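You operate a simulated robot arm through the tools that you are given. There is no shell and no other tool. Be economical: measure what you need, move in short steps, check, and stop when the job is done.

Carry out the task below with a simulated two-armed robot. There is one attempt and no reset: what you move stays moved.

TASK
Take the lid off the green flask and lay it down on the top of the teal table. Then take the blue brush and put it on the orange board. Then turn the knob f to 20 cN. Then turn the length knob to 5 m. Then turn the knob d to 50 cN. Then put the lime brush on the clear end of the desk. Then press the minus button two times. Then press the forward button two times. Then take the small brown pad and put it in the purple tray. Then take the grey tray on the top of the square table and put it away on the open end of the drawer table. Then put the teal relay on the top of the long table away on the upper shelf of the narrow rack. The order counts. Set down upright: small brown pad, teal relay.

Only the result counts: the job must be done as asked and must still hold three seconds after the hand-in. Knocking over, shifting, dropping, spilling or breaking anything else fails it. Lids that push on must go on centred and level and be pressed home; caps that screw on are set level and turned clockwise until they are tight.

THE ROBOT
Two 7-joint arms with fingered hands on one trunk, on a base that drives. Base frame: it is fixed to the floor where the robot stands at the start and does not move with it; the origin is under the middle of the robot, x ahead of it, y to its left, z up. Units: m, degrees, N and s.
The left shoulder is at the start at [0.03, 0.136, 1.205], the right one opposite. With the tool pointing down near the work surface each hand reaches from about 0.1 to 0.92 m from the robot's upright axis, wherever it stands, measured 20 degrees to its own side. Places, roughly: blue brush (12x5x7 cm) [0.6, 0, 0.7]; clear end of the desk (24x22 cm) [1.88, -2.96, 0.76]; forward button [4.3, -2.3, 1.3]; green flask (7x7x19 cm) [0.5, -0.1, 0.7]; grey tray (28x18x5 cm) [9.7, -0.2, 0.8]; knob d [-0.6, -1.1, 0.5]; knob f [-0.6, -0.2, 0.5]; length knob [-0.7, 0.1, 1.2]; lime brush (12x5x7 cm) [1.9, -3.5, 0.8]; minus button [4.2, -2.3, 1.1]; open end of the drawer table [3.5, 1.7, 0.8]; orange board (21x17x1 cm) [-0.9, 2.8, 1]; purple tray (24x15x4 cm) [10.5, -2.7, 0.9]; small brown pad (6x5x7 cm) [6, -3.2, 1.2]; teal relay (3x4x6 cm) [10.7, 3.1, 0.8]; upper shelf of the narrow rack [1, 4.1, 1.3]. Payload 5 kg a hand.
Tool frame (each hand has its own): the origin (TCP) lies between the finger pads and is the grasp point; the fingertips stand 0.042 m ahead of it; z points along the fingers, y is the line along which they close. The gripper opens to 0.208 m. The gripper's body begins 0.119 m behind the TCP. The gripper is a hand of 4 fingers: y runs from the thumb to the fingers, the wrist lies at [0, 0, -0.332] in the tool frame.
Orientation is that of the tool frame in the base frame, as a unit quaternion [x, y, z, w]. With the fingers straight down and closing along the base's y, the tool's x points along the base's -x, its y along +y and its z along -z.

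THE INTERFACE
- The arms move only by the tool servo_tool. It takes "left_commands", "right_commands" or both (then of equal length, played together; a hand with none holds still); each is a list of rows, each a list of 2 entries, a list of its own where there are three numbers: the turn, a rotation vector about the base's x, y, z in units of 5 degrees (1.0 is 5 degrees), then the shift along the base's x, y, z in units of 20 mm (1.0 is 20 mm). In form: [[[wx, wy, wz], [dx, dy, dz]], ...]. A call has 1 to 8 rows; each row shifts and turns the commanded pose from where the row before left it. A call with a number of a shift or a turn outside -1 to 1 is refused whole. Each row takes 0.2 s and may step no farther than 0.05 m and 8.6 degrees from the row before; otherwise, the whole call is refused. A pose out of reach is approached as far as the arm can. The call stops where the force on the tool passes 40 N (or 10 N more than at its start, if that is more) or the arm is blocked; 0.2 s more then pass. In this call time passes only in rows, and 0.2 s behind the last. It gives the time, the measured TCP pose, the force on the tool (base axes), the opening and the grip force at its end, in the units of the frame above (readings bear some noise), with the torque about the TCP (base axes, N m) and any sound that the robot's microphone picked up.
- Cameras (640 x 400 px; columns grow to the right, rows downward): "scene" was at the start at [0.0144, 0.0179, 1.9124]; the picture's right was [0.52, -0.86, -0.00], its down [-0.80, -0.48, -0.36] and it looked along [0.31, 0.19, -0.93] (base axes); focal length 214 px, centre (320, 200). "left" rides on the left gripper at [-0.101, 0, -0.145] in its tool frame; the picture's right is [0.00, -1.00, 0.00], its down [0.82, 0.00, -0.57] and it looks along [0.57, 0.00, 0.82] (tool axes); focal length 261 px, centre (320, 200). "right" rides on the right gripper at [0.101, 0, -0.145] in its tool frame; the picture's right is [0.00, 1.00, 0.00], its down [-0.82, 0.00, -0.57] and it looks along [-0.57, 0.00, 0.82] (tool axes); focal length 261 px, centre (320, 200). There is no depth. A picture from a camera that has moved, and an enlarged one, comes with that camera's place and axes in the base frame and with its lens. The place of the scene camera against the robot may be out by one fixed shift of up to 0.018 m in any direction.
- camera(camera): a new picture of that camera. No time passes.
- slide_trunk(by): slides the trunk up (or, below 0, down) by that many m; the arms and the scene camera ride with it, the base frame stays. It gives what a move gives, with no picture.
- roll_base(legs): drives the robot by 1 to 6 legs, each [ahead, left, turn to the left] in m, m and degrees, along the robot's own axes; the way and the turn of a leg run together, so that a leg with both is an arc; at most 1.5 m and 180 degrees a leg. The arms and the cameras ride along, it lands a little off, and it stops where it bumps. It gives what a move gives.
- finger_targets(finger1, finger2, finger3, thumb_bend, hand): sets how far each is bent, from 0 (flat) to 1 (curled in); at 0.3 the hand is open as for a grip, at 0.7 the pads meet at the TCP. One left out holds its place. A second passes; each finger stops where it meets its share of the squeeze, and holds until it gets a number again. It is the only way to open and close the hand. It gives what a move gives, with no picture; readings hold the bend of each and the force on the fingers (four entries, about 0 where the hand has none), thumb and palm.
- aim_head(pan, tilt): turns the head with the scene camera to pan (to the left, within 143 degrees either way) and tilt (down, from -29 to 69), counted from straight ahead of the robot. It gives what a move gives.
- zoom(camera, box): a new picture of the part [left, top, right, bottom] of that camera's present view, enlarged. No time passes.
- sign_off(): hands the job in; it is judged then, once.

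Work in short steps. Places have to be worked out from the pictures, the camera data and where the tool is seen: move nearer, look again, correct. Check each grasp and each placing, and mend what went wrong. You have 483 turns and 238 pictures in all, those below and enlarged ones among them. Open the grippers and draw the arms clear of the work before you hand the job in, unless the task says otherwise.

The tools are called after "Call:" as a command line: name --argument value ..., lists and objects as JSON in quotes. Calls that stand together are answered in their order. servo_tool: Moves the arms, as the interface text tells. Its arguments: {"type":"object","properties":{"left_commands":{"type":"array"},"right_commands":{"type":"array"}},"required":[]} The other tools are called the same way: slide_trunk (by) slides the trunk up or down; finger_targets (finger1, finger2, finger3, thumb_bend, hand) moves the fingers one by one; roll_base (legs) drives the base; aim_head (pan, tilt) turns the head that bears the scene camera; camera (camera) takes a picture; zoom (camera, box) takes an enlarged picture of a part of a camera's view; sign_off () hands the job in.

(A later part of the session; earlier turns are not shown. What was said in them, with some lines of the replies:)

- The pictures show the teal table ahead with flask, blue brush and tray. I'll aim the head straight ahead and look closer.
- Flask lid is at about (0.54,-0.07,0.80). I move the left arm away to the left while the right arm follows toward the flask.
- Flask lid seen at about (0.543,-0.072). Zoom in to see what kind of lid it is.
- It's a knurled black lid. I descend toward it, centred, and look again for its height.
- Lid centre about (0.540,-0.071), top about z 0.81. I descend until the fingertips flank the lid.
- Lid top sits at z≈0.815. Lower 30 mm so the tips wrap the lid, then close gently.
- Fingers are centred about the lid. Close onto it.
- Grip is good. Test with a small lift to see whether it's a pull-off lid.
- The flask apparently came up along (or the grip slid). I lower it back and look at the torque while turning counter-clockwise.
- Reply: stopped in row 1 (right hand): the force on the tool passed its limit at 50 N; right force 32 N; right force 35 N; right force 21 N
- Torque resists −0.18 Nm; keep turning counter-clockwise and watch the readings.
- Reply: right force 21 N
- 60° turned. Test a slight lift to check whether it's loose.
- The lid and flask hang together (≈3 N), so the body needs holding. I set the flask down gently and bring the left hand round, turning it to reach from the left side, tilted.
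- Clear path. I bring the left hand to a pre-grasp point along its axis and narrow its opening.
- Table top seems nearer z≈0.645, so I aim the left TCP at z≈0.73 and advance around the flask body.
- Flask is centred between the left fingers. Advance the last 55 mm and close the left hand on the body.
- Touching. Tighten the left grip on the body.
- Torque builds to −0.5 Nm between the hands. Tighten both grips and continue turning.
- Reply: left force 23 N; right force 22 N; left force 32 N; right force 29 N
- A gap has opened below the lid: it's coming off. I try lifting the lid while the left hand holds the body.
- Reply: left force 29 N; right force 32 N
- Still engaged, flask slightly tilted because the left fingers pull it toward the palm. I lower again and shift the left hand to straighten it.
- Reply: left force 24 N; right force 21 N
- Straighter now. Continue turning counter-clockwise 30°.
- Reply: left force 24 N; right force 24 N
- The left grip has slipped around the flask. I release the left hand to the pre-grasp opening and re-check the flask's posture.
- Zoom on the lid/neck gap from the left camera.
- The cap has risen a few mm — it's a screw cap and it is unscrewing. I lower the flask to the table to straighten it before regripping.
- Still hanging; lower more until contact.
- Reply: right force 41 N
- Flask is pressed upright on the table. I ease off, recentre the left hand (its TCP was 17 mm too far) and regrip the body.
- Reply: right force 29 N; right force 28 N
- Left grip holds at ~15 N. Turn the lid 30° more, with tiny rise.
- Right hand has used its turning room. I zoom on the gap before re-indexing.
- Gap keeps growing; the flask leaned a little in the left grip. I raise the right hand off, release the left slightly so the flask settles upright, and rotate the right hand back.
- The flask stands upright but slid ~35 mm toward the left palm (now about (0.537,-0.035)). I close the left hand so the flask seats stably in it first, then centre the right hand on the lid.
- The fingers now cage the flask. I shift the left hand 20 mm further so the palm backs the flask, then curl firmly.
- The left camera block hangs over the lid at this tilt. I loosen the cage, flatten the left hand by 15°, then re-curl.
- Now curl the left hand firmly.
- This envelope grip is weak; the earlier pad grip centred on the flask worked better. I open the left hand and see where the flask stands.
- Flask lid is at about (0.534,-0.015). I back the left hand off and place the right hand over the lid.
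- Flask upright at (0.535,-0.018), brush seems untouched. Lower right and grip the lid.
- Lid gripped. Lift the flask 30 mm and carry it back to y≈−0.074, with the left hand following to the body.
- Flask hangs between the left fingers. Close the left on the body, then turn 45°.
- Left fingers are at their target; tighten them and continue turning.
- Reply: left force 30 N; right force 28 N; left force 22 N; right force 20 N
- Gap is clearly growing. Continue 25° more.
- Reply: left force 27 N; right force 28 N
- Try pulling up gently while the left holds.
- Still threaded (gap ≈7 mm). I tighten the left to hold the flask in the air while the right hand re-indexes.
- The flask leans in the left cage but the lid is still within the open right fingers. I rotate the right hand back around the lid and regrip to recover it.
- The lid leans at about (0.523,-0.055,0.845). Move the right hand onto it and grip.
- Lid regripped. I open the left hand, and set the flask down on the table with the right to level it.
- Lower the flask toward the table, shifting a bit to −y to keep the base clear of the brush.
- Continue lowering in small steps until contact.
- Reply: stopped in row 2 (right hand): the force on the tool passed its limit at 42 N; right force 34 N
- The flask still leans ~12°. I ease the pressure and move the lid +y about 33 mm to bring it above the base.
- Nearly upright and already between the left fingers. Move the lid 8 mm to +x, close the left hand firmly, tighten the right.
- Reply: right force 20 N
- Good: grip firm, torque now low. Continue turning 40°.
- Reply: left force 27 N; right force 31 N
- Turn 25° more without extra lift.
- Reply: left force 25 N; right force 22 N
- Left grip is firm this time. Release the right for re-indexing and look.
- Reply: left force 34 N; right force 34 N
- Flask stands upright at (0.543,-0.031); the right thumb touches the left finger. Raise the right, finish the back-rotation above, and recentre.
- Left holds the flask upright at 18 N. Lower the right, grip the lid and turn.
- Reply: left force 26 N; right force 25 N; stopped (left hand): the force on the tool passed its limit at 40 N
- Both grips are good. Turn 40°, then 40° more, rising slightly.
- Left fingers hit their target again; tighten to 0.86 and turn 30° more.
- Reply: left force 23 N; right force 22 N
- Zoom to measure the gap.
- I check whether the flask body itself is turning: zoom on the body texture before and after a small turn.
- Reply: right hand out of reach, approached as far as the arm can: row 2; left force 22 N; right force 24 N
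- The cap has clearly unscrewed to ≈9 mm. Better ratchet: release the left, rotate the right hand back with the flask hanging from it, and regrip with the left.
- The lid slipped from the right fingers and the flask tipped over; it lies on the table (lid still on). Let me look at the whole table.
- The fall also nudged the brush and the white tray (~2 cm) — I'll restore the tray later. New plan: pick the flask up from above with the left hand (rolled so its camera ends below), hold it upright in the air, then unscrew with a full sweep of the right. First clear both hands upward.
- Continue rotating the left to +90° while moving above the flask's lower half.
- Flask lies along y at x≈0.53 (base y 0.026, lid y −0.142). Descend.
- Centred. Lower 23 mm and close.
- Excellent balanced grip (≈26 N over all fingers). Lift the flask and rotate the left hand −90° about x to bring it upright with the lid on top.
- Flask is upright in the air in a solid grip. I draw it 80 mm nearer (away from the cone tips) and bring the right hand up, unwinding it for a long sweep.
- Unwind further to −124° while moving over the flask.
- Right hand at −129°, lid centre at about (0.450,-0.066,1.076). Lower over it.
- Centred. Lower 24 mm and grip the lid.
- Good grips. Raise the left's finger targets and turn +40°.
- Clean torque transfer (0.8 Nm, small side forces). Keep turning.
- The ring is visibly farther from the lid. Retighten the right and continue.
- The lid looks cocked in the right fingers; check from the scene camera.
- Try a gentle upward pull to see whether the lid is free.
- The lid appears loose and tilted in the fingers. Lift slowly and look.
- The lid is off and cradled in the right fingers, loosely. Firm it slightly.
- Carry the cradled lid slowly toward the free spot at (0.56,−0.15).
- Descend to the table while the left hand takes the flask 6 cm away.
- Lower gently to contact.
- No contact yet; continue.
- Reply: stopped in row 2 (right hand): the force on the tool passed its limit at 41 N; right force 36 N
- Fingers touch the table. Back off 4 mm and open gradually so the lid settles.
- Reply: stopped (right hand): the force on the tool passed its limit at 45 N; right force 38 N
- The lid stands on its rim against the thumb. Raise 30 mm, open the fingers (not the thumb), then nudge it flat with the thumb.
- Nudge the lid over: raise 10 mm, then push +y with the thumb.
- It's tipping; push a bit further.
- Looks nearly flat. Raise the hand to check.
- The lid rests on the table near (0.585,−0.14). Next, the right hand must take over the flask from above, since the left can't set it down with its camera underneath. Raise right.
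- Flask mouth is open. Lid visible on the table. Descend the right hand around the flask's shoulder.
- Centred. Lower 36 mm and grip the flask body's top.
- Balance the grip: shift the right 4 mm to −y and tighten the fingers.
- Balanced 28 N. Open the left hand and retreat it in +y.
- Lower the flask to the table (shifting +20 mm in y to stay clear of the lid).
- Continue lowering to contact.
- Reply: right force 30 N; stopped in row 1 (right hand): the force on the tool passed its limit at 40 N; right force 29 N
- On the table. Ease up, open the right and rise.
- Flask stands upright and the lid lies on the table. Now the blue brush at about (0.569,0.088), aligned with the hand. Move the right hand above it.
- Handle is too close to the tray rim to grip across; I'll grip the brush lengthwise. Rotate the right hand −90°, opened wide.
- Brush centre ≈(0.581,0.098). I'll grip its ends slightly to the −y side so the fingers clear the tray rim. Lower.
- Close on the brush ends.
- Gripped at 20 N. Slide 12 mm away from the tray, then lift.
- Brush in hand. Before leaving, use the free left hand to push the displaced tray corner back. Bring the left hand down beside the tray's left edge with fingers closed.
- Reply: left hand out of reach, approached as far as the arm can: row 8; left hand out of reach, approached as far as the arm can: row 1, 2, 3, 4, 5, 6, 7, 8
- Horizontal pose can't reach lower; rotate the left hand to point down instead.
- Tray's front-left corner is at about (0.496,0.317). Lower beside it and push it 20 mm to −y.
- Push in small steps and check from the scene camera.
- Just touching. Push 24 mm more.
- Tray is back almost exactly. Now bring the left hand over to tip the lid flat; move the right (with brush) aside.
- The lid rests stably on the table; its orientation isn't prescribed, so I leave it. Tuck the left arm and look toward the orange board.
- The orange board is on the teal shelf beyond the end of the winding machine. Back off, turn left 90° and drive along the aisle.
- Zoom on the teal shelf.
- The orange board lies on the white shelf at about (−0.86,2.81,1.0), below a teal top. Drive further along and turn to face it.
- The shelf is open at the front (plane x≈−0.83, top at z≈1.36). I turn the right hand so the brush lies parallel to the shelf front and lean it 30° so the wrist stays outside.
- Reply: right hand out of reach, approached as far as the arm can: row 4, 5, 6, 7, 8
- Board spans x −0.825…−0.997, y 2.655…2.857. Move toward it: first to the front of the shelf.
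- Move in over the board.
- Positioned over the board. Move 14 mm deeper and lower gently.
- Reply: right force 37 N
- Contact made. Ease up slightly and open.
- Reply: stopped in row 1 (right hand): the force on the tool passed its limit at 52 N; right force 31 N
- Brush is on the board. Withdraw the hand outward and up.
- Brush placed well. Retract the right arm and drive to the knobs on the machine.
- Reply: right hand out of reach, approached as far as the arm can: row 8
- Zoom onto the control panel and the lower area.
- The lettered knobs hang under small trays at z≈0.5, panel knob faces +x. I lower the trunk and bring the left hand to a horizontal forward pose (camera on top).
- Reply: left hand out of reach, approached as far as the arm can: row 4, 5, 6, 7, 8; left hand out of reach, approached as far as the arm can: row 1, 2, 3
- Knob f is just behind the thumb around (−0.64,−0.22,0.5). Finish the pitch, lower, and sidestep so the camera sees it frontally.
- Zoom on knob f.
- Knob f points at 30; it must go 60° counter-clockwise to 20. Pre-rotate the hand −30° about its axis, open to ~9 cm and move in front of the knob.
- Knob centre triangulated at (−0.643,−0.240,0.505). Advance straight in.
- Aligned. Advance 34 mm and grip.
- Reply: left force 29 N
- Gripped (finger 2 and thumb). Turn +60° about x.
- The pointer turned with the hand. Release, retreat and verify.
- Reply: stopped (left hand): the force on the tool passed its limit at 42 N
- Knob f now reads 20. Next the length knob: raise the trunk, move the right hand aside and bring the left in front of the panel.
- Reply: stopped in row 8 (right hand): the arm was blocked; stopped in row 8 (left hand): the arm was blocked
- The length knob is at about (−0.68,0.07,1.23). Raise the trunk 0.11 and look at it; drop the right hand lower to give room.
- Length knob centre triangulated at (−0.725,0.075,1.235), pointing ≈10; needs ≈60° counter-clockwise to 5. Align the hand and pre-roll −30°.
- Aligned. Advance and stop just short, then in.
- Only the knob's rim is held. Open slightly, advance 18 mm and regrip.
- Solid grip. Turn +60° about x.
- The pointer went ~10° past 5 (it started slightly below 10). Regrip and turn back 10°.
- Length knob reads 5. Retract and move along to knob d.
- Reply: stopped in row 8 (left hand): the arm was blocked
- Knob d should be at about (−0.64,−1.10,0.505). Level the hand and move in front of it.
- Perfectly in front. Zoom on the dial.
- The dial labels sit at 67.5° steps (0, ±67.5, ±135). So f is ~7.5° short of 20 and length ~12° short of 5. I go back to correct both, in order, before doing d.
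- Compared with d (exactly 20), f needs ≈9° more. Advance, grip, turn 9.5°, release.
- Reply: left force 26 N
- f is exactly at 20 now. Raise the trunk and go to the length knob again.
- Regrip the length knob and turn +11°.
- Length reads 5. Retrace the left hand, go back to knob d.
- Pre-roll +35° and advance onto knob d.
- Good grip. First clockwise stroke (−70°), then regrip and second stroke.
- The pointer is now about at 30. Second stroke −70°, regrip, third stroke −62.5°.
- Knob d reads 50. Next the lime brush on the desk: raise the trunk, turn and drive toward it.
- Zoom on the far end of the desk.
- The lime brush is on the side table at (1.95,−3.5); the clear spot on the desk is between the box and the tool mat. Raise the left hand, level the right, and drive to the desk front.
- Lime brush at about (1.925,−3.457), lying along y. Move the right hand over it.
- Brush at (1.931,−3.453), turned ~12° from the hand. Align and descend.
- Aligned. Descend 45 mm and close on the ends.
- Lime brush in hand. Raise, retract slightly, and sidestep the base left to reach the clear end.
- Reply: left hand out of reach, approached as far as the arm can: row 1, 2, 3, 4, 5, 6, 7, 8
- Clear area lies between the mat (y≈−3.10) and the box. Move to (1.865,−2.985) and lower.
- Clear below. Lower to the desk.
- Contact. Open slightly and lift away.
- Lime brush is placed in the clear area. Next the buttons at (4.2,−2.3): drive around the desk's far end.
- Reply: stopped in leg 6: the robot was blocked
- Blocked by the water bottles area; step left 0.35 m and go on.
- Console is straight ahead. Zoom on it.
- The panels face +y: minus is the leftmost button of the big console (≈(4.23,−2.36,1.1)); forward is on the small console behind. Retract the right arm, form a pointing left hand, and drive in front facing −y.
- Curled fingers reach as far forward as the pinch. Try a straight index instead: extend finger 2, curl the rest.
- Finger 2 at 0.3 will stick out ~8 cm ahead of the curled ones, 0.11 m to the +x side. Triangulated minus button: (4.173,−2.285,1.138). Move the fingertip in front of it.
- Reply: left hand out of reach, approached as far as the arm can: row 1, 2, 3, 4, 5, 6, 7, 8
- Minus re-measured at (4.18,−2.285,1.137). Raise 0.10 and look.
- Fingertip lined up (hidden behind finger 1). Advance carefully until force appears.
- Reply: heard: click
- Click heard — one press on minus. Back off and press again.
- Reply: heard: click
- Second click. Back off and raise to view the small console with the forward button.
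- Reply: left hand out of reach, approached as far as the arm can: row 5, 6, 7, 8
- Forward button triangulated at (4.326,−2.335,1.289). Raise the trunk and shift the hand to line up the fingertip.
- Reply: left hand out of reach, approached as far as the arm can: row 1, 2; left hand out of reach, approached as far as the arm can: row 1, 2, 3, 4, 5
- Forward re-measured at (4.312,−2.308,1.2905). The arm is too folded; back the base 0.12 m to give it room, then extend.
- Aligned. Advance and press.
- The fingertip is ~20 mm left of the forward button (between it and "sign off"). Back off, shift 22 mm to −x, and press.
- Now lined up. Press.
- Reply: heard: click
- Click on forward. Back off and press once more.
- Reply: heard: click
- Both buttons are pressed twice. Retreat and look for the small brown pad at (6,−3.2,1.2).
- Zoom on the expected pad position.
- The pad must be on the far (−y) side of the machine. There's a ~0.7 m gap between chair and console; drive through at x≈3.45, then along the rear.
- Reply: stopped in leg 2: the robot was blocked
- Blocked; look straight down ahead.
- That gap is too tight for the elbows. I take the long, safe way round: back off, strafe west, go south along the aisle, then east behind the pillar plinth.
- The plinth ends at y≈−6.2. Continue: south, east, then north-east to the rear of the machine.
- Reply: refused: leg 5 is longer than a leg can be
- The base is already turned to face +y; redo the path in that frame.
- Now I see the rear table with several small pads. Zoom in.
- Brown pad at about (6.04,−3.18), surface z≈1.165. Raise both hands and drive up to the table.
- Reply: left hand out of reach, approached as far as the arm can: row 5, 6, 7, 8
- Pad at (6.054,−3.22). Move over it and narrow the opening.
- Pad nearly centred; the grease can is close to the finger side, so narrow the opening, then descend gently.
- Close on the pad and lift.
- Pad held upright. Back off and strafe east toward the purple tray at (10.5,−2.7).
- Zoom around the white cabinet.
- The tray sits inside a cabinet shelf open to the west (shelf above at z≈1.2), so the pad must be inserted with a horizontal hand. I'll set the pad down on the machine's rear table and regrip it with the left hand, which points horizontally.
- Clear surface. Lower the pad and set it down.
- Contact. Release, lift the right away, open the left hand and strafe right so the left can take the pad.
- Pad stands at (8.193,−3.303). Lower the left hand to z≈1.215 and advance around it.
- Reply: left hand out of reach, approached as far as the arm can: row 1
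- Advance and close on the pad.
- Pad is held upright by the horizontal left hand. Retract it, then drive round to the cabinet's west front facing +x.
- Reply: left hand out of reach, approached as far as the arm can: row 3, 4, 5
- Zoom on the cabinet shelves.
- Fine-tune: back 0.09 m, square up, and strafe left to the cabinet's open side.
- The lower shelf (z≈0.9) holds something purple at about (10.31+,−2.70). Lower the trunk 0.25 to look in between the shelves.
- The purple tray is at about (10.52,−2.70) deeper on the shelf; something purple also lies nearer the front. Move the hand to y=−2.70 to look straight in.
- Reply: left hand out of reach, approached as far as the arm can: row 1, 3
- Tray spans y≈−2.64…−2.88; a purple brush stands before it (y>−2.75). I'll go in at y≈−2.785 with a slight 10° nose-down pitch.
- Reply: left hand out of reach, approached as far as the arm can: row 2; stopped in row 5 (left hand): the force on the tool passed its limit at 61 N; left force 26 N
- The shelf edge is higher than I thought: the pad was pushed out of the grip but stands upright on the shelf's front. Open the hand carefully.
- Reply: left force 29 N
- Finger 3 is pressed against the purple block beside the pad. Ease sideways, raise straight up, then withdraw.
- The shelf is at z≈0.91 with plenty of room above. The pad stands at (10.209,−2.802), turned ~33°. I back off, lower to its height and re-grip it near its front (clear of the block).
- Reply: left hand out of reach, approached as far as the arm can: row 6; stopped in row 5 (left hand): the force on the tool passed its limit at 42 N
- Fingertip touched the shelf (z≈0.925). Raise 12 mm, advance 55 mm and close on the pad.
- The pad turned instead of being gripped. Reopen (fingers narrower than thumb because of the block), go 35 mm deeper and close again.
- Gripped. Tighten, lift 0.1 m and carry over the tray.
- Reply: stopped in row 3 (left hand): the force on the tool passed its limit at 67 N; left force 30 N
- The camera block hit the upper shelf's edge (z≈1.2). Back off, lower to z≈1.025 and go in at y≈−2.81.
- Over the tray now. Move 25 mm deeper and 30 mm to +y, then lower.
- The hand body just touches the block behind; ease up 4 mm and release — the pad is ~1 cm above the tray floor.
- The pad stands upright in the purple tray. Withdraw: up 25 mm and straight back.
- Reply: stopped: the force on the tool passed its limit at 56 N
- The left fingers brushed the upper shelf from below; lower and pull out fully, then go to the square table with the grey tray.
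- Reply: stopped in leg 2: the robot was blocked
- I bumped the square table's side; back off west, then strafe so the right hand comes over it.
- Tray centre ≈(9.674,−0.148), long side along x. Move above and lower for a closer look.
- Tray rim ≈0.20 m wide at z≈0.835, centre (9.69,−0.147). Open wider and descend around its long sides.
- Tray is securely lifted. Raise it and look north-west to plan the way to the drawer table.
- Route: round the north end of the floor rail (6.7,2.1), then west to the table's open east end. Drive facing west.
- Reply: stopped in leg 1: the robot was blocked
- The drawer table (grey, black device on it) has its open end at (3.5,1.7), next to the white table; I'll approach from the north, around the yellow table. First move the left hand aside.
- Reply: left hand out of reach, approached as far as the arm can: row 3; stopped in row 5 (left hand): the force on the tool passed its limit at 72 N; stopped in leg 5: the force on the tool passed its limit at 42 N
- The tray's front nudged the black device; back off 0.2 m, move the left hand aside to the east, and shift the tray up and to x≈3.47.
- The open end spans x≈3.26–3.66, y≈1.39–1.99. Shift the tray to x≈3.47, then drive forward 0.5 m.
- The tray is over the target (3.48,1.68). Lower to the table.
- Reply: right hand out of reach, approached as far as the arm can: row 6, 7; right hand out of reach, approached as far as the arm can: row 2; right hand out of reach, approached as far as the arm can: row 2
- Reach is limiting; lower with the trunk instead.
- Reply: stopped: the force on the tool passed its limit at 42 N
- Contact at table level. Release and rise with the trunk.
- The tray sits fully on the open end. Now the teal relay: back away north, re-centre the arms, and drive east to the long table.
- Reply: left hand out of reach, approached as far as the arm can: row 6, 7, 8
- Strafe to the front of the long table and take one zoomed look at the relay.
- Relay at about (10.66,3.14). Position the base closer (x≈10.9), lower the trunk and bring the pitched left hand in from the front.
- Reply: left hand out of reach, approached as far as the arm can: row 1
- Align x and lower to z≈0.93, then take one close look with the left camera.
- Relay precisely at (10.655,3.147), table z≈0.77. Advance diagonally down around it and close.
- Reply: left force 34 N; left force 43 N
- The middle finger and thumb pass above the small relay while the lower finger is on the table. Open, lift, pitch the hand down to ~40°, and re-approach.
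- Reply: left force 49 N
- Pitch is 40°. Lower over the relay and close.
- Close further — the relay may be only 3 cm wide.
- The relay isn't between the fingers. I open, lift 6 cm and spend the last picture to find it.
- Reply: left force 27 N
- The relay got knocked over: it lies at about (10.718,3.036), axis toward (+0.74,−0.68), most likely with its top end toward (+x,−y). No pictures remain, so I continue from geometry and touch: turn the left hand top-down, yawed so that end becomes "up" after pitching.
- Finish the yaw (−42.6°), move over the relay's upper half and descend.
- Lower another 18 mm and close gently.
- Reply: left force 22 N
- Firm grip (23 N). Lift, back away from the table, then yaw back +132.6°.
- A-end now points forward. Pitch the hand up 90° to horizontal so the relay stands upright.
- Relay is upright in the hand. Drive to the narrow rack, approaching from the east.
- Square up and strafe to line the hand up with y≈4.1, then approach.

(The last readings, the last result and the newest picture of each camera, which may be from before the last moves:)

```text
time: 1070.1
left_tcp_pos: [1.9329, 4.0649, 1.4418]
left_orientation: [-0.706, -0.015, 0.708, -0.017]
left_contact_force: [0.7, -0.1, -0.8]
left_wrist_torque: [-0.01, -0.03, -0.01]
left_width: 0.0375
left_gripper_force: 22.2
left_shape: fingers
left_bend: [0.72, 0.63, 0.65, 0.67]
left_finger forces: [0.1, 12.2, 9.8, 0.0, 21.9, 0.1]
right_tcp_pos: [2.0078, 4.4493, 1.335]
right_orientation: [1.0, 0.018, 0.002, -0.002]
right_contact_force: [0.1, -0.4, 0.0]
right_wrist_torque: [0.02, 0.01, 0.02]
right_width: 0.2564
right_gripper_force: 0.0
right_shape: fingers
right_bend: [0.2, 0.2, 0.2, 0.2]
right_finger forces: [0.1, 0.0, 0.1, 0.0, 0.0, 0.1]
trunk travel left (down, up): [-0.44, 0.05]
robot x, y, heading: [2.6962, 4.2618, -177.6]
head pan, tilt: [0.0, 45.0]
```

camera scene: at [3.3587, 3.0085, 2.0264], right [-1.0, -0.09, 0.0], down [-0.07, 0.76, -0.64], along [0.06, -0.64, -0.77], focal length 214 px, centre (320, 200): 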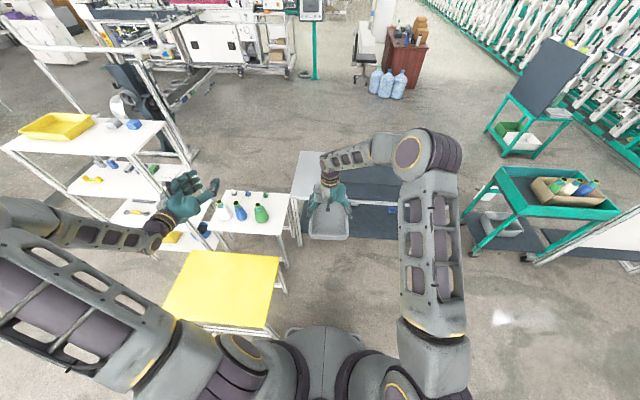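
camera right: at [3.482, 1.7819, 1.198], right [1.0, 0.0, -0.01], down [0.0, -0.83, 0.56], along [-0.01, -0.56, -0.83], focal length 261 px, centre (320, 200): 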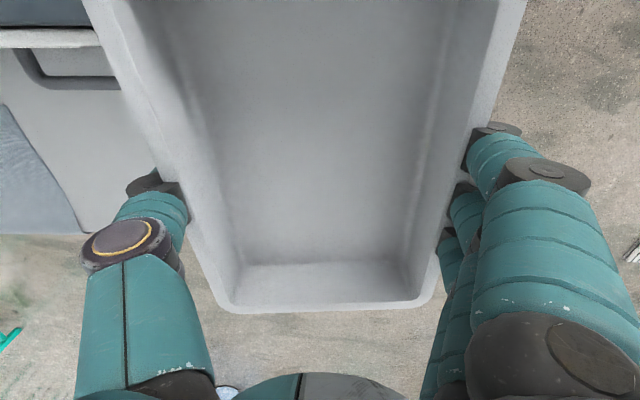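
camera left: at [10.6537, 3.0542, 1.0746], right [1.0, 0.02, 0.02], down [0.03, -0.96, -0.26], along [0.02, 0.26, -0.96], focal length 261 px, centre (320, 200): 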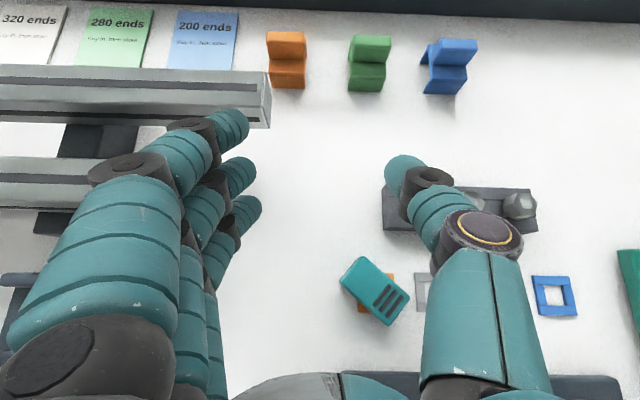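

Tuck the right hand back, drive 0.6 m closer, and centre on y=4.1.

Call:
finger_targets --hand "right" --finger1 0.6 --finger2 0.6 --finger3 0.6 --thumb_bend 0.6

Call:
servo_tool --right_commands '[[[0, 0, 0], [0.8, 0.6, 0]], [[0, 0, 0], [0.8, 0.6, 0]], [[0, 0, 0], [0.8, 0.6, 0]], [[0, 0, 0], [0.8, 0.6, 0]], [[0, 0, 0], [0.8, 0.6, 0]], [[0, 0, 0], [0.8, 0.6, 0]], [[0, 0, 0], [0.8, 0.6, 0]], [[0, 0, 0], [0.8, 0.6, 0]]]' --left_commands '[[[0, 0, -0.45], [0, 0.2, 0]], [[0, 0, 0], [0, 0.2, 0]], [[0, 0, 0], [0, 0.2, 0]], [[0, 0, 0], [0, 0.2, 0]], [[0, 0, 0], [0, 0.2, 0]], [[0, 0, 0], [0, 0.2, 0]], [[0, 0, 0], [0, 0.2, 0]], [[0, 0, 0], [0, 0.2, 0]]]'

Call:
roll_base --legs '[[0.58, 0, 0]]'

```text
time: 1071.1
left_tcp_pos: [1.9333, 4.0665, 1.4418]
left_orientation: [-0.706, -0.015, 0.707, -0.016]
left_contact_force: [0.2, -0.8, -0.6]
left_wrist_torque: [0.02, 0.02, -0.04]
left_width: 0.0373
left_gripper_force: 22.0
left_shape: fingers
left_bend: [0.72, 0.63, 0.65, 0.67]
left_finger forces: [0.0, 12.2, 9.8, 0.1, 22.0, 0.0]
right_tcp_pos: [2.01, 4.4486, 1.3366]
right_orientation: [1.0, 0.018, 0.002, -0.002]
right_contact_force: [-0.8, -1.0, -0.4]
right_wrist_torque: [-0.03, 0.04, -0.03]
right_width: 0.072
right_gripper_force: 0.1
right_shape: fingers
right_bend: [0.6, 0.6, 0.6, 0.6]
right_finger forces: [0.1, 0.0, 0.0, 0.0, 0.0, 0.0]
trunk travel left (down, up): [-0.44, 0.05]
robot x, y, heading: [2.6971, 4.2648, -177.6]
head pan, tilt: [0.0, 45.0]
```

```text
time: 1072.9
left_tcp_pos: [1.934, 4.0981, 1.4413]
left_orientation: [-0.705, -0.001, 0.709, -0.004]
left_contact_force: [0.2, 0.5, -0.2]
left_wrist_torque: [0.0, -0.05, 0.02]
left_width: 0.0377
left_gripper_force: 21.8
left_shape: fingers
left_bend: [0.72, 0.63, 0.65, 0.67]
left_finger forces: [0.1, 12.3, 9.8, 0.0, 21.9, 0.0]
right_tcp_pos: [2.1364, 4.5443, 1.3368]
right_orientation: [1.0, 0.018, 0.002, -0.002]
right_contact_force: [0.0, 0.1, 0.0]
right_wrist_torque: [-0.04, 0.07, -0.04]
right_width: 0.0719
right_gripper_force: 0.2
right_shape: fingers
right_bend: [0.6, 0.6, 0.6, 0.6]
right_finger forces: [0.0, 0.0, 0.0, 0.1, 0.0, 0.1]
trunk travel left (down, up): [-0.44, 0.05]
robot x, y, heading: [2.6939, 4.2692, -177.5]
head pan, tilt: [0.0, 45.0]
```

```text
time: 1076.2
left_tcp_pos: [1.3529, 4.0755, 1.4418]
left_orientation: [-0.706, -0.001, 0.708, -0.003]
left_contact_force: [-1.2, 0.3, -1.1]
left_wrist_torque: [0.01, 0.0, 0.01]
left_width: 0.0374
left_gripper_force: 21.9
left_shape: fingers
left_bend: [0.72, 0.63, 0.65, 0.67]
left_finger forces: [0.1, 12.2, 9.9, 0.0, 21.9, 0.0]
right_tcp_pos: [1.5573, 4.5222, 1.3357]
right_orientation: [1.0, 0.015, 0.002, -0.003]
right_contact_force: [-0.3, -0.6, 0.6]
right_wrist_torque: [-0.01, -0.01, -0.01]
right_width: 0.0721
right_gripper_force: 0.0
right_shape: fingers
right_bend: [0.6, 0.6, 0.6, 0.6]
right_finger forces: [0.0, 0.0, 0.0, 0.1, 0.0, 0.0]
trunk travel left (down, up): [-0.44, 0.05]
robot x, y, heading: [2.1136, 4.2399, -178.0]
head pan, tilt: [0.0, 45.0]
```

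Extend the hand into the rack over the shelf, watching for contact.

Call:
servo_tool --left_commands '[[[0, 0, 0], [-0.9, 0.15, 0]], [[0, 0, 0], [-0.9, 0.15, 0]], [[0, 0, 0], [-0.9, 0.15, 0]], [[0, 0, 0], [-0.9, 0.15, 0]], [[0, 0, 0], [-0.9, 0.15, 0]], [[0, 0, 0], [-0.9, 0.15, 0]], [[0, 0, 0], [-0.9, 0.15, 0]], [[0, 0, 0], [-0.9, 0.15, 0]]]'

Call:
servo_tool --left_commands '[[[0, 0, 0], [-0.9, 0, 0]], [[0, 0, 0], [-0.9, 0, 0]], [[0, 0, 0], [-0.9, 0, 0]], [[0, 0, 0], [-0.9, 0, 0]], [[0, 0, 0], [-0.9, 0, 0]], [[0, 0, 0], [-0.9, 0, 0]], [[0, 0, 0], [-0.9, 0, 0]], [[0, 0, 0], [-0.9, 0, 0]]]'

```text
time: 1078.0
left_tcp_pos: [1.2085, 4.1011, 1.4405]
left_orientation: [-0.706, -0.001, 0.708, -0.004]
left_contact_force: [0.2, 0.2, -1.1]
left_wrist_torque: [0.01, -0.03, 0.02]
left_width: 0.0373
left_gripper_force: 22.2
left_shape: fingers
left_bend: [0.72, 0.63, 0.65, 0.67]
left_finger forces: [0.0, 12.3, 9.7, 0.0, 22.0, 0.0]
right_tcp_pos: [1.5553, 4.5225, 1.3361]
right_orientation: [1.0, 0.016, 0.001, -0.003]
right_contact_force: [0.3, 0.1, -1.0]
right_wrist_torque: [0.01, -0.02, -0.01]
right_width: 0.072
right_gripper_force: 0.1
right_shape: fingers
right_bend: [0.6, 0.6, 0.6, 0.6]
right_finger forces: [0.1, 0.0, 0.0, 0.0, 0.0, 0.0]
trunk travel left (down, up): [-0.44, 0.05]
robot x, y, heading: [2.1169, 4.2399, -177.7]
head pan, tilt: [0.0, 45.0]
```

```text
time: 1079.8
left_tcp_pos: [1.0641, 4.0996, 1.4413]
left_orientation: [-0.706, 0.0, 0.708, -0.002]
left_contact_force: [0.2, -0.2, -1.4]
left_wrist_torque: [-0.01, 0.03, 0.01]
left_width: 0.0374
left_gripper_force: 21.9
left_shape: fingers
left_bend: [0.72, 0.63, 0.65, 0.67]
left_finger forces: [0.0, 12.3, 9.7, 0.0, 21.9, 0.1]
right_tcp_pos: [1.5561, 4.5225, 1.335]
right_orientation: [1.0, 0.016, 0.001, -0.003]
right_contact_force: [0.2, 0.2, -0.3]
right_wrist_torque: [0.0, -0.02, -0.06]
right_width: 0.0721
right_gripper_force: 0.1
right_shape: fingers
right_bend: [0.6, 0.6, 0.6, 0.6]
right_finger forces: [0.1, 0.0, 0.0, 0.0, 0.0, 0.1]
trunk travel left (down, up): [-0.44, 0.05]
robot x, y, heading: [2.1173, 4.2427, -177.7]
head pan, tilt: [0.0, 45.0]
```

Go 40 mm deeper, then lower in small steps until it touches.

Call:
servo_tool --left_commands '[[[0, 0, 0], [-0.9, 0, 0]], [[0, 0, 0], [-0.9, 0, 0]], [[0, 0, 0], [0, 0, -0.5]], [[0, 0, 0], [0, 0, -0.5]], [[0, 0, 0], [0, 0, -0.5]], [[0, 0, 0], [0, 0, -0.5]], [[0, 0, 0], [0, 0, -0.4]]]'

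Call:
servo_tool --left_commands '[[[0, 0, 0], [0, 0, -0.3]], [[0, 0, 0], [0, 0, -0.3]], [[0, 0, 0], [0, 0, -0.3]]]'

Call:
servo_tool --left_commands '[[[0, 0, 0], [0, 0, -0.25]], [[0, 0, 0], [0, 0, -0.25]], [[0, 0, 0], [0, 0, -0.25]]]'

```text
time: 1081.4
left_tcp_pos: [1.029, 4.1, 1.3932]
left_orientation: [-0.706, -0.001, 0.708, -0.002]
left_contact_force: [0.2, 0.7, -0.7]
left_wrist_torque: [-0.02, -0.06, 0.02]
left_width: 0.0375
left_gripper_force: 22.1
left_shape: fingers
left_bend: [0.72, 0.63, 0.65, 0.67]
left_finger forces: [0.0, 12.3, 10.5, 0.0, 22.0, 0.1]
right_tcp_pos: [1.5548, 4.5219, 1.3365]
right_orientation: [1.0, 0.015, 0.002, -0.002]
right_contact_force: [0.1, -0.1, 0.4]
right_wrist_torque: [0.0, -0.01, -0.01]
right_width: 0.0719
right_gripper_force: 0.0
right_shape: fingers
right_bend: [0.6, 0.6, 0.6, 0.6]
right_finger forces: [0.1, 0.1, 0.0, 0.0, 0.0, 0.0]
trunk travel left (down, up): [-0.44, 0.05]
robot x, y, heading: [2.1129, 4.2401, -177.8]
head pan, tilt: [0.0, 45.0]
```

```text
time: 1082.3
left_tcp_pos: [1.0261, 4.0995, 1.39]
left_orientation: [-0.699, -0.001, 0.715, -0.004]
left_contact_force: [5.4, 0.6, 14.6]
left_wrist_torque: [-0.4, 0.11, 0.13]
left_width: 0.0376
left_gripper_force: 31.1
left_shape: fingers
left_bend: [0.72, 0.63, 0.65, 0.67]
left_finger forces: [0.1, 12.0, 27.4, 0.1, 23.6, 0.1]
right_tcp_pos: [1.5561, 4.5222, 1.3353]
right_orientation: [1.0, 0.016, 0.001, -0.003]
right_contact_force: [-0.5, -0.2, -0.7]
right_wrist_torque: [0.04, -0.17, 0.0]
right_width: 0.072
right_gripper_force: 0.1
right_shape: fingers
right_bend: [0.6, 0.6, 0.6, 0.6]
right_finger forces: [0.0, 0.0, 0.1, 0.1, 0.1, 0.1]
trunk travel left (down, up): [-0.44, 0.05]
robot x, y, heading: [2.1147, 4.237, -177.9]
head pan, tilt: [0.0, 45.0]
stopped in row 3 (left hand): the force on the tool passed its limit at 42 N (the readings are from after the stop); the commanded pose is now the measured one
```

```text
time: 1082.9
left_tcp_pos: [1.0247, 4.0999, 1.3904]
left_orientation: [-0.693, -0.002, 0.721, -0.006]
left_contact_force: [5.7, 2.1, 14.4]
left_wrist_torque: [-0.47, 0.06, 0.13]
left_width: 0.0373
left_gripper_force: 30.9
left_shape: fingers
left_bend: [0.72, 0.63, 0.65, 0.67]
left_finger forces: [0.1, 12.0, 26.9, 0.0, 23.5, 0.1]
right_tcp_pos: [1.5577, 4.5226, 1.3353]
right_orientation: [1.0, 0.017, 0.002, -0.003]
right_contact_force: [-0.6, -1.2, 0.1]
right_wrist_torque: [0.01, -0.1, -0.01]
right_width: 0.0719
right_gripper_force: 0.1
right_shape: fingers
right_bend: [0.6, 0.6, 0.6, 0.6]
right_finger forces: [0.0, 0.0, 0.0, 0.0, 0.0, 0.1]
trunk travel left (down, up): [-0.44, 0.05]
robot x, y, heading: [2.1125, 4.2412, -177.8]
head pan, tilt: [0.0, 45.0]
stopped in row 3 (left hand): the force on the tool passed its limit at 43 N (the readings are from after the stop); the commanded pose is now the measured one
```

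Contact at the shelf (surface ≈1.345). Relieve slightly and open the hand to release the relay.

Call:
servo_tool --left_commands '[[[0, -0.3, 0], [0, 0, 0.1]]]'

Call:
finger_targets --hand "left" --finger1 0.62 --finger2 0.6 --finger3 0.6 --thumb_bend 0.6

```text
time: 1083.3
left_tcp_pos: [1.0247, 4.1002, 1.3912]
left_orientation: [-0.704, -0.001, 0.71, -0.006]
left_contact_force: [-1.5, 1.0, 12.6]
left_wrist_torque: [-0.38, 0.37, -0.03]
left_width: 0.0374
left_gripper_force: 29.7
left_shape: fingers
left_bend: [0.72, 0.63, 0.65, 0.67]
left_finger forces: [0.0, 12.2, 24.4, 0.0, 22.8, 0.0]
right_tcp_pos: [1.5569, 4.5228, 1.3368]
right_orientation: [1.0, 0.016, 0.001, -0.003]
right_contact_force: [-0.2, 0.8, -0.7]
right_wrist_torque: [-0.01, -0.02, 0.0]
right_width: 0.0719
right_gripper_force: 0.2
right_shape: fingers
right_bend: [0.6, 0.6, 0.6, 0.6]
right_finger forces: [0.0, 0.0, 0.0, 0.0, 0.1, 0.0]
trunk travel left (down, up): [-0.44, 0.05]
robot x, y, heading: [2.1135, 4.2424, -177.8]
head pan, tilt: [0.0, 45.0]
```

```text
time: 1084.3
left_tcp_pos: [1.0257, 4.1013, 1.391]
left_orientation: [-0.705, 0.0, 0.71, -0.004]
left_contact_force: [0.2, 5.1, 15.9]
left_wrist_torque: [-0.27, 0.4, -0.25]
left_width: 0.0658
left_gripper_force: 7.9
left_shape: fingers
left_bend: [0.62, 0.6, 0.63, 0.6]
left_finger forces: [0.0, 0.0, 15.4, 0.0, 0.0, 0.0]
right_tcp_pos: [1.5577, 4.523, 1.3356]
right_orientation: [1.0, 0.015, 0.001, -0.002]
right_contact_force: [-0.5, -0.4, 0.8]
right_wrist_torque: [0.06, 0.03, -0.02]
right_width: 0.0721
right_gripper_force: 0.0
right_shape: fingers
right_bend: [0.6, 0.6, 0.6, 0.6]
right_finger forces: [0.0, 0.0, 0.1, 0.0, 0.1, 0.1]
trunk travel left (down, up): [-0.44, 0.05]
robot x, y, heading: [2.1125, 4.2402, -178.0]
head pan, tilt: [0.0, 45.0]
```

Unload the lower finger, open a little more, and withdraw straight back.

Call:
servo_tool --left_commands '[[[0, 0, 0], [0, 0, 0.3]]]'

Call:
finger_targets --hand "left" --finger1 0.54 --finger2 0.54 --finger3 0.54 --thumb_bend 0.54

Call:
servo_tool --left_commands '[[[0, 0, 0], [0.5, 0, 0.05]], [[0, 0, 0], [0.5, 0, 0.05]], [[0, 0, 0], [0.6, 0, 0]], [[0, 0, 0], [0.8, 0, 0]], [[0, 0, 0], [0.9, 0, 0]], [[0, 0, 0], [1, 0, 0]], [[0, 0, 0], [1, 0, 0]], [[0, 0, 0], [1, 0, 0]]]'

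Call:
servo_tool --left_commands '[[[0, 0, 0], [1, 0, 0]], [[0, 0, 0], [1, 0, 0]], [[0, 0, 0], [1, 0, 0]], [[0, 0, 0], [1, 0, 0]], [[0, 0, 0], [1, 0, 0]], [[0, 0, 0], [1, 0, 0]], [[0, 0, 0], [1, 0, 0]], [[0, 0, 0], [1, 0, 0]]]'

Call:
roll_base --legs '[[-0.6, 0, 0]]'

```text
time: 1084.7
left_tcp_pos: [1.0251, 4.0996, 1.392]
left_orientation: [-0.706, 0.0, 0.708, -0.004]
left_contact_force: [0.0, 2.8, 4.4]
left_wrist_torque: [-0.03, 0.08, -0.06]
left_width: 0.0655
left_gripper_force: 1.9
left_shape: fingers
left_bend: [0.62, 0.6, 0.62, 0.6]
left_finger forces: [0.1, 0.0, 4.7, 0.0, 0.0, 0.0]
right_tcp_pos: [1.5566, 4.5218, 1.3353]
right_orientation: [1.0, 0.017, 0.001, -0.003]
right_contact_force: [-0.2, -0.2, -0.6]
right_wrist_torque: [0.03, 0.0, -0.04]
right_width: 0.0721
right_gripper_force: 0.0
right_shape: fingers
right_bend: [0.6, 0.6, 0.6, 0.6]
right_finger forces: [0.0, 0.0, 0.0, 0.1, 0.0, 0.0]
trunk travel left (down, up): [-0.44, 0.05]
robot x, y, heading: [2.1161, 4.2451, -177.9]
head pan, tilt: [0.0, 45.0]
```

```text
time: 1085.7
left_tcp_pos: [1.0243, 4.0986, 1.3945]
left_orientation: [-0.705, -0.001, 0.709, -0.005]
left_contact_force: [-1.0, 0.2, -0.3]
left_wrist_torque: [-0.02, -0.02, -0.01]
left_width: 0.0993
left_gripper_force: 0.2
left_shape: fingers
left_bend: [0.54, 0.54, 0.54, 0.54]
left_finger forces: [0.1, 0.0, 0.0, 0.0, 0.0, 0.0]
right_tcp_pos: [1.5561, 4.5225, 1.3354]
right_orientation: [1.0, 0.015, 0.001, -0.003]
right_contact_force: [-0.3, 0.1, -0.6]
right_wrist_torque: [-0.02, 0.03, 0.02]
right_width: 0.0718
right_gripper_force: 0.1
right_shape: fingers
right_bend: [0.6, 0.6, 0.6, 0.6]
right_finger forces: [0.1, 0.0, 0.0, 0.0, 0.0, 0.0]
trunk travel left (down, up): [-0.44, 0.05]
robot x, y, heading: [2.1157, 4.2381, -177.8]
head pan, tilt: [0.0, 45.0]
```

```text
time: 1087.5
left_tcp_pos: [1.1529, 4.0999, 1.3975]
left_orientation: [-0.705, 0.0, 0.709, -0.005]
left_contact_force: [0.0, 0.7, 0.4]
left_wrist_torque: [0.03, -0.02, 0.04]
left_width: 0.0993
left_gripper_force: 0.0
left_shape: fingers
left_bend: [0.54, 0.54, 0.54, 0.54]
left_finger forces: [0.0, 0.0, 0.0, 0.0, 0.0, 0.1]
right_tcp_pos: [1.5561, 4.5224, 1.3353]
right_orientation: [1.0, 0.016, 0.001, -0.002]
right_contact_force: [-0.4, 0.1, 0.3]
right_wrist_torque: [-0.04, 0.04, -0.01]
right_width: 0.0718
right_gripper_force: 0.1
right_shape: fingers
right_bend: [0.6, 0.6, 0.6, 0.6]
right_finger forces: [0.0, 0.1, 0.1, 0.1, 0.1, 0.0]
trunk travel left (down, up): [-0.44, 0.05]
robot x, y, heading: [2.1139, 4.2397, -178.0]
head pan, tilt: [0.0, 45.0]
```

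```text
time: 1089.3
left_tcp_pos: [1.3113, 4.0985, 1.3957]
left_orientation: [-0.705, -0.001, 0.709, -0.005]
left_contact_force: [-0.2, 0.7, 0.8]
left_wrist_torque: [-0.03, -0.01, 0.03]
left_width: 0.0991
left_gripper_force: 0.1
left_shape: fingers
left_bend: [0.54, 0.54, 0.54, 0.54]
left_finger forces: [0.0, 0.0, 0.0, 0.0, 0.0, 0.1]
right_tcp_pos: [1.5571, 4.522, 1.3358]
right_orientation: [1.0, 0.016, 0.002, -0.002]
right_contact_force: [-0.7, 0.3, 0.3]
right_wrist_torque: [0.01, 0.01, 0.04]
right_width: 0.0717
right_gripper_force: 0.1
right_shape: fingers
right_bend: [0.6, 0.6, 0.6, 0.6]
right_finger forces: [0.0, 0.1, 0.1, 0.0, 0.0, 0.0]
trunk travel left (down, up): [-0.44, 0.05]
robot x, y, heading: [2.1132, 4.2426, -177.8]
head pan, tilt: [0.0, 45.0]
```

```text
time: 1092.7
left_tcp_pos: [1.9085, 4.1208, 1.3965]
left_orientation: [-0.706, -0.003, 0.709, -0.006]
left_contact_force: [0.2, -0.1, 0.4]
left_wrist_torque: [0.0, 0.0, -0.04]
left_width: 0.0995
left_gripper_force: 0.1
left_shape: fingers
left_bend: [0.54, 0.54, 0.54, 0.54]
left_finger forces: [0.0, 0.0, 0.0, 0.0, 0.0, 0.1]
right_tcp_pos: [2.1538, 4.5429, 1.3355]
right_orientation: [1.0, 0.017, 0.002, -0.003]
right_contact_force: [0.6, -0.2, 0.9]
right_wrist_torque: [0.04, -0.02, -0.01]
right_width: 0.0719
right_gripper_force: 0.1
right_shape: fingers
right_bend: [0.6, 0.6, 0.6, 0.6]
right_finger forces: [0.1, 0.1, 0.0, 0.0, 0.0, 0.0]
trunk travel left (down, up): [-0.44, 0.05]
robot x, y, heading: [2.713, 4.2642, -177.7]
head pan, tilt: [0.0, 45.0]
```

No contact occurred on the way out, both hands are open and clear, and all steps are carried out. Hand in.

Call:
sign_off

```text
The job is handed in.
```

I handed the job in with all eleven steps carried out in order. The final relay placement was done without pictures and could not be checked.

**Seen in place or heard:**
- The flask's lid is on the teal table, but resting on its rim rather than flat. The open flask stands upright there.
- The blue brush is on the orange board, and the lime brush is on the clear end of the desk.
- Knob f reads 20 cN, the length knob 5 m and knob d 50 cN. Knob f and the length knob stopped a few degrees short on the first turn, so I went back and corrected both before turning knob d.
- The minus and forward buttons each gave two clicks.
- The small brown pad stands upright in the purple tray.
- The grey tray is on the open end of the drawer table.

**Not verified:**
- **Relay:** I knocked it over on the long table and used the last picture to find it. I then placed it on the rack shelf by position and touch alone. Which end is its top was a guess, so it may be upside down.

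**Knocks along the way that may count against the job:**
- The flask tipped over during unscrewing, with its lid still on. It pushed the white tray about 2 cm; I moved the tray back to within about 1 cm.
- A finger pressed a purple block in the cabinet, and the hand struck the shelf above it.
- I bumped the square table, a chair and, probably, the water bottles.
- The left hand hit something by the white table hard (about 70 N).
- The grey tray touched the black device on the drawer table.

I did not see any of these things fall, but I also did not check whether they had shifted.
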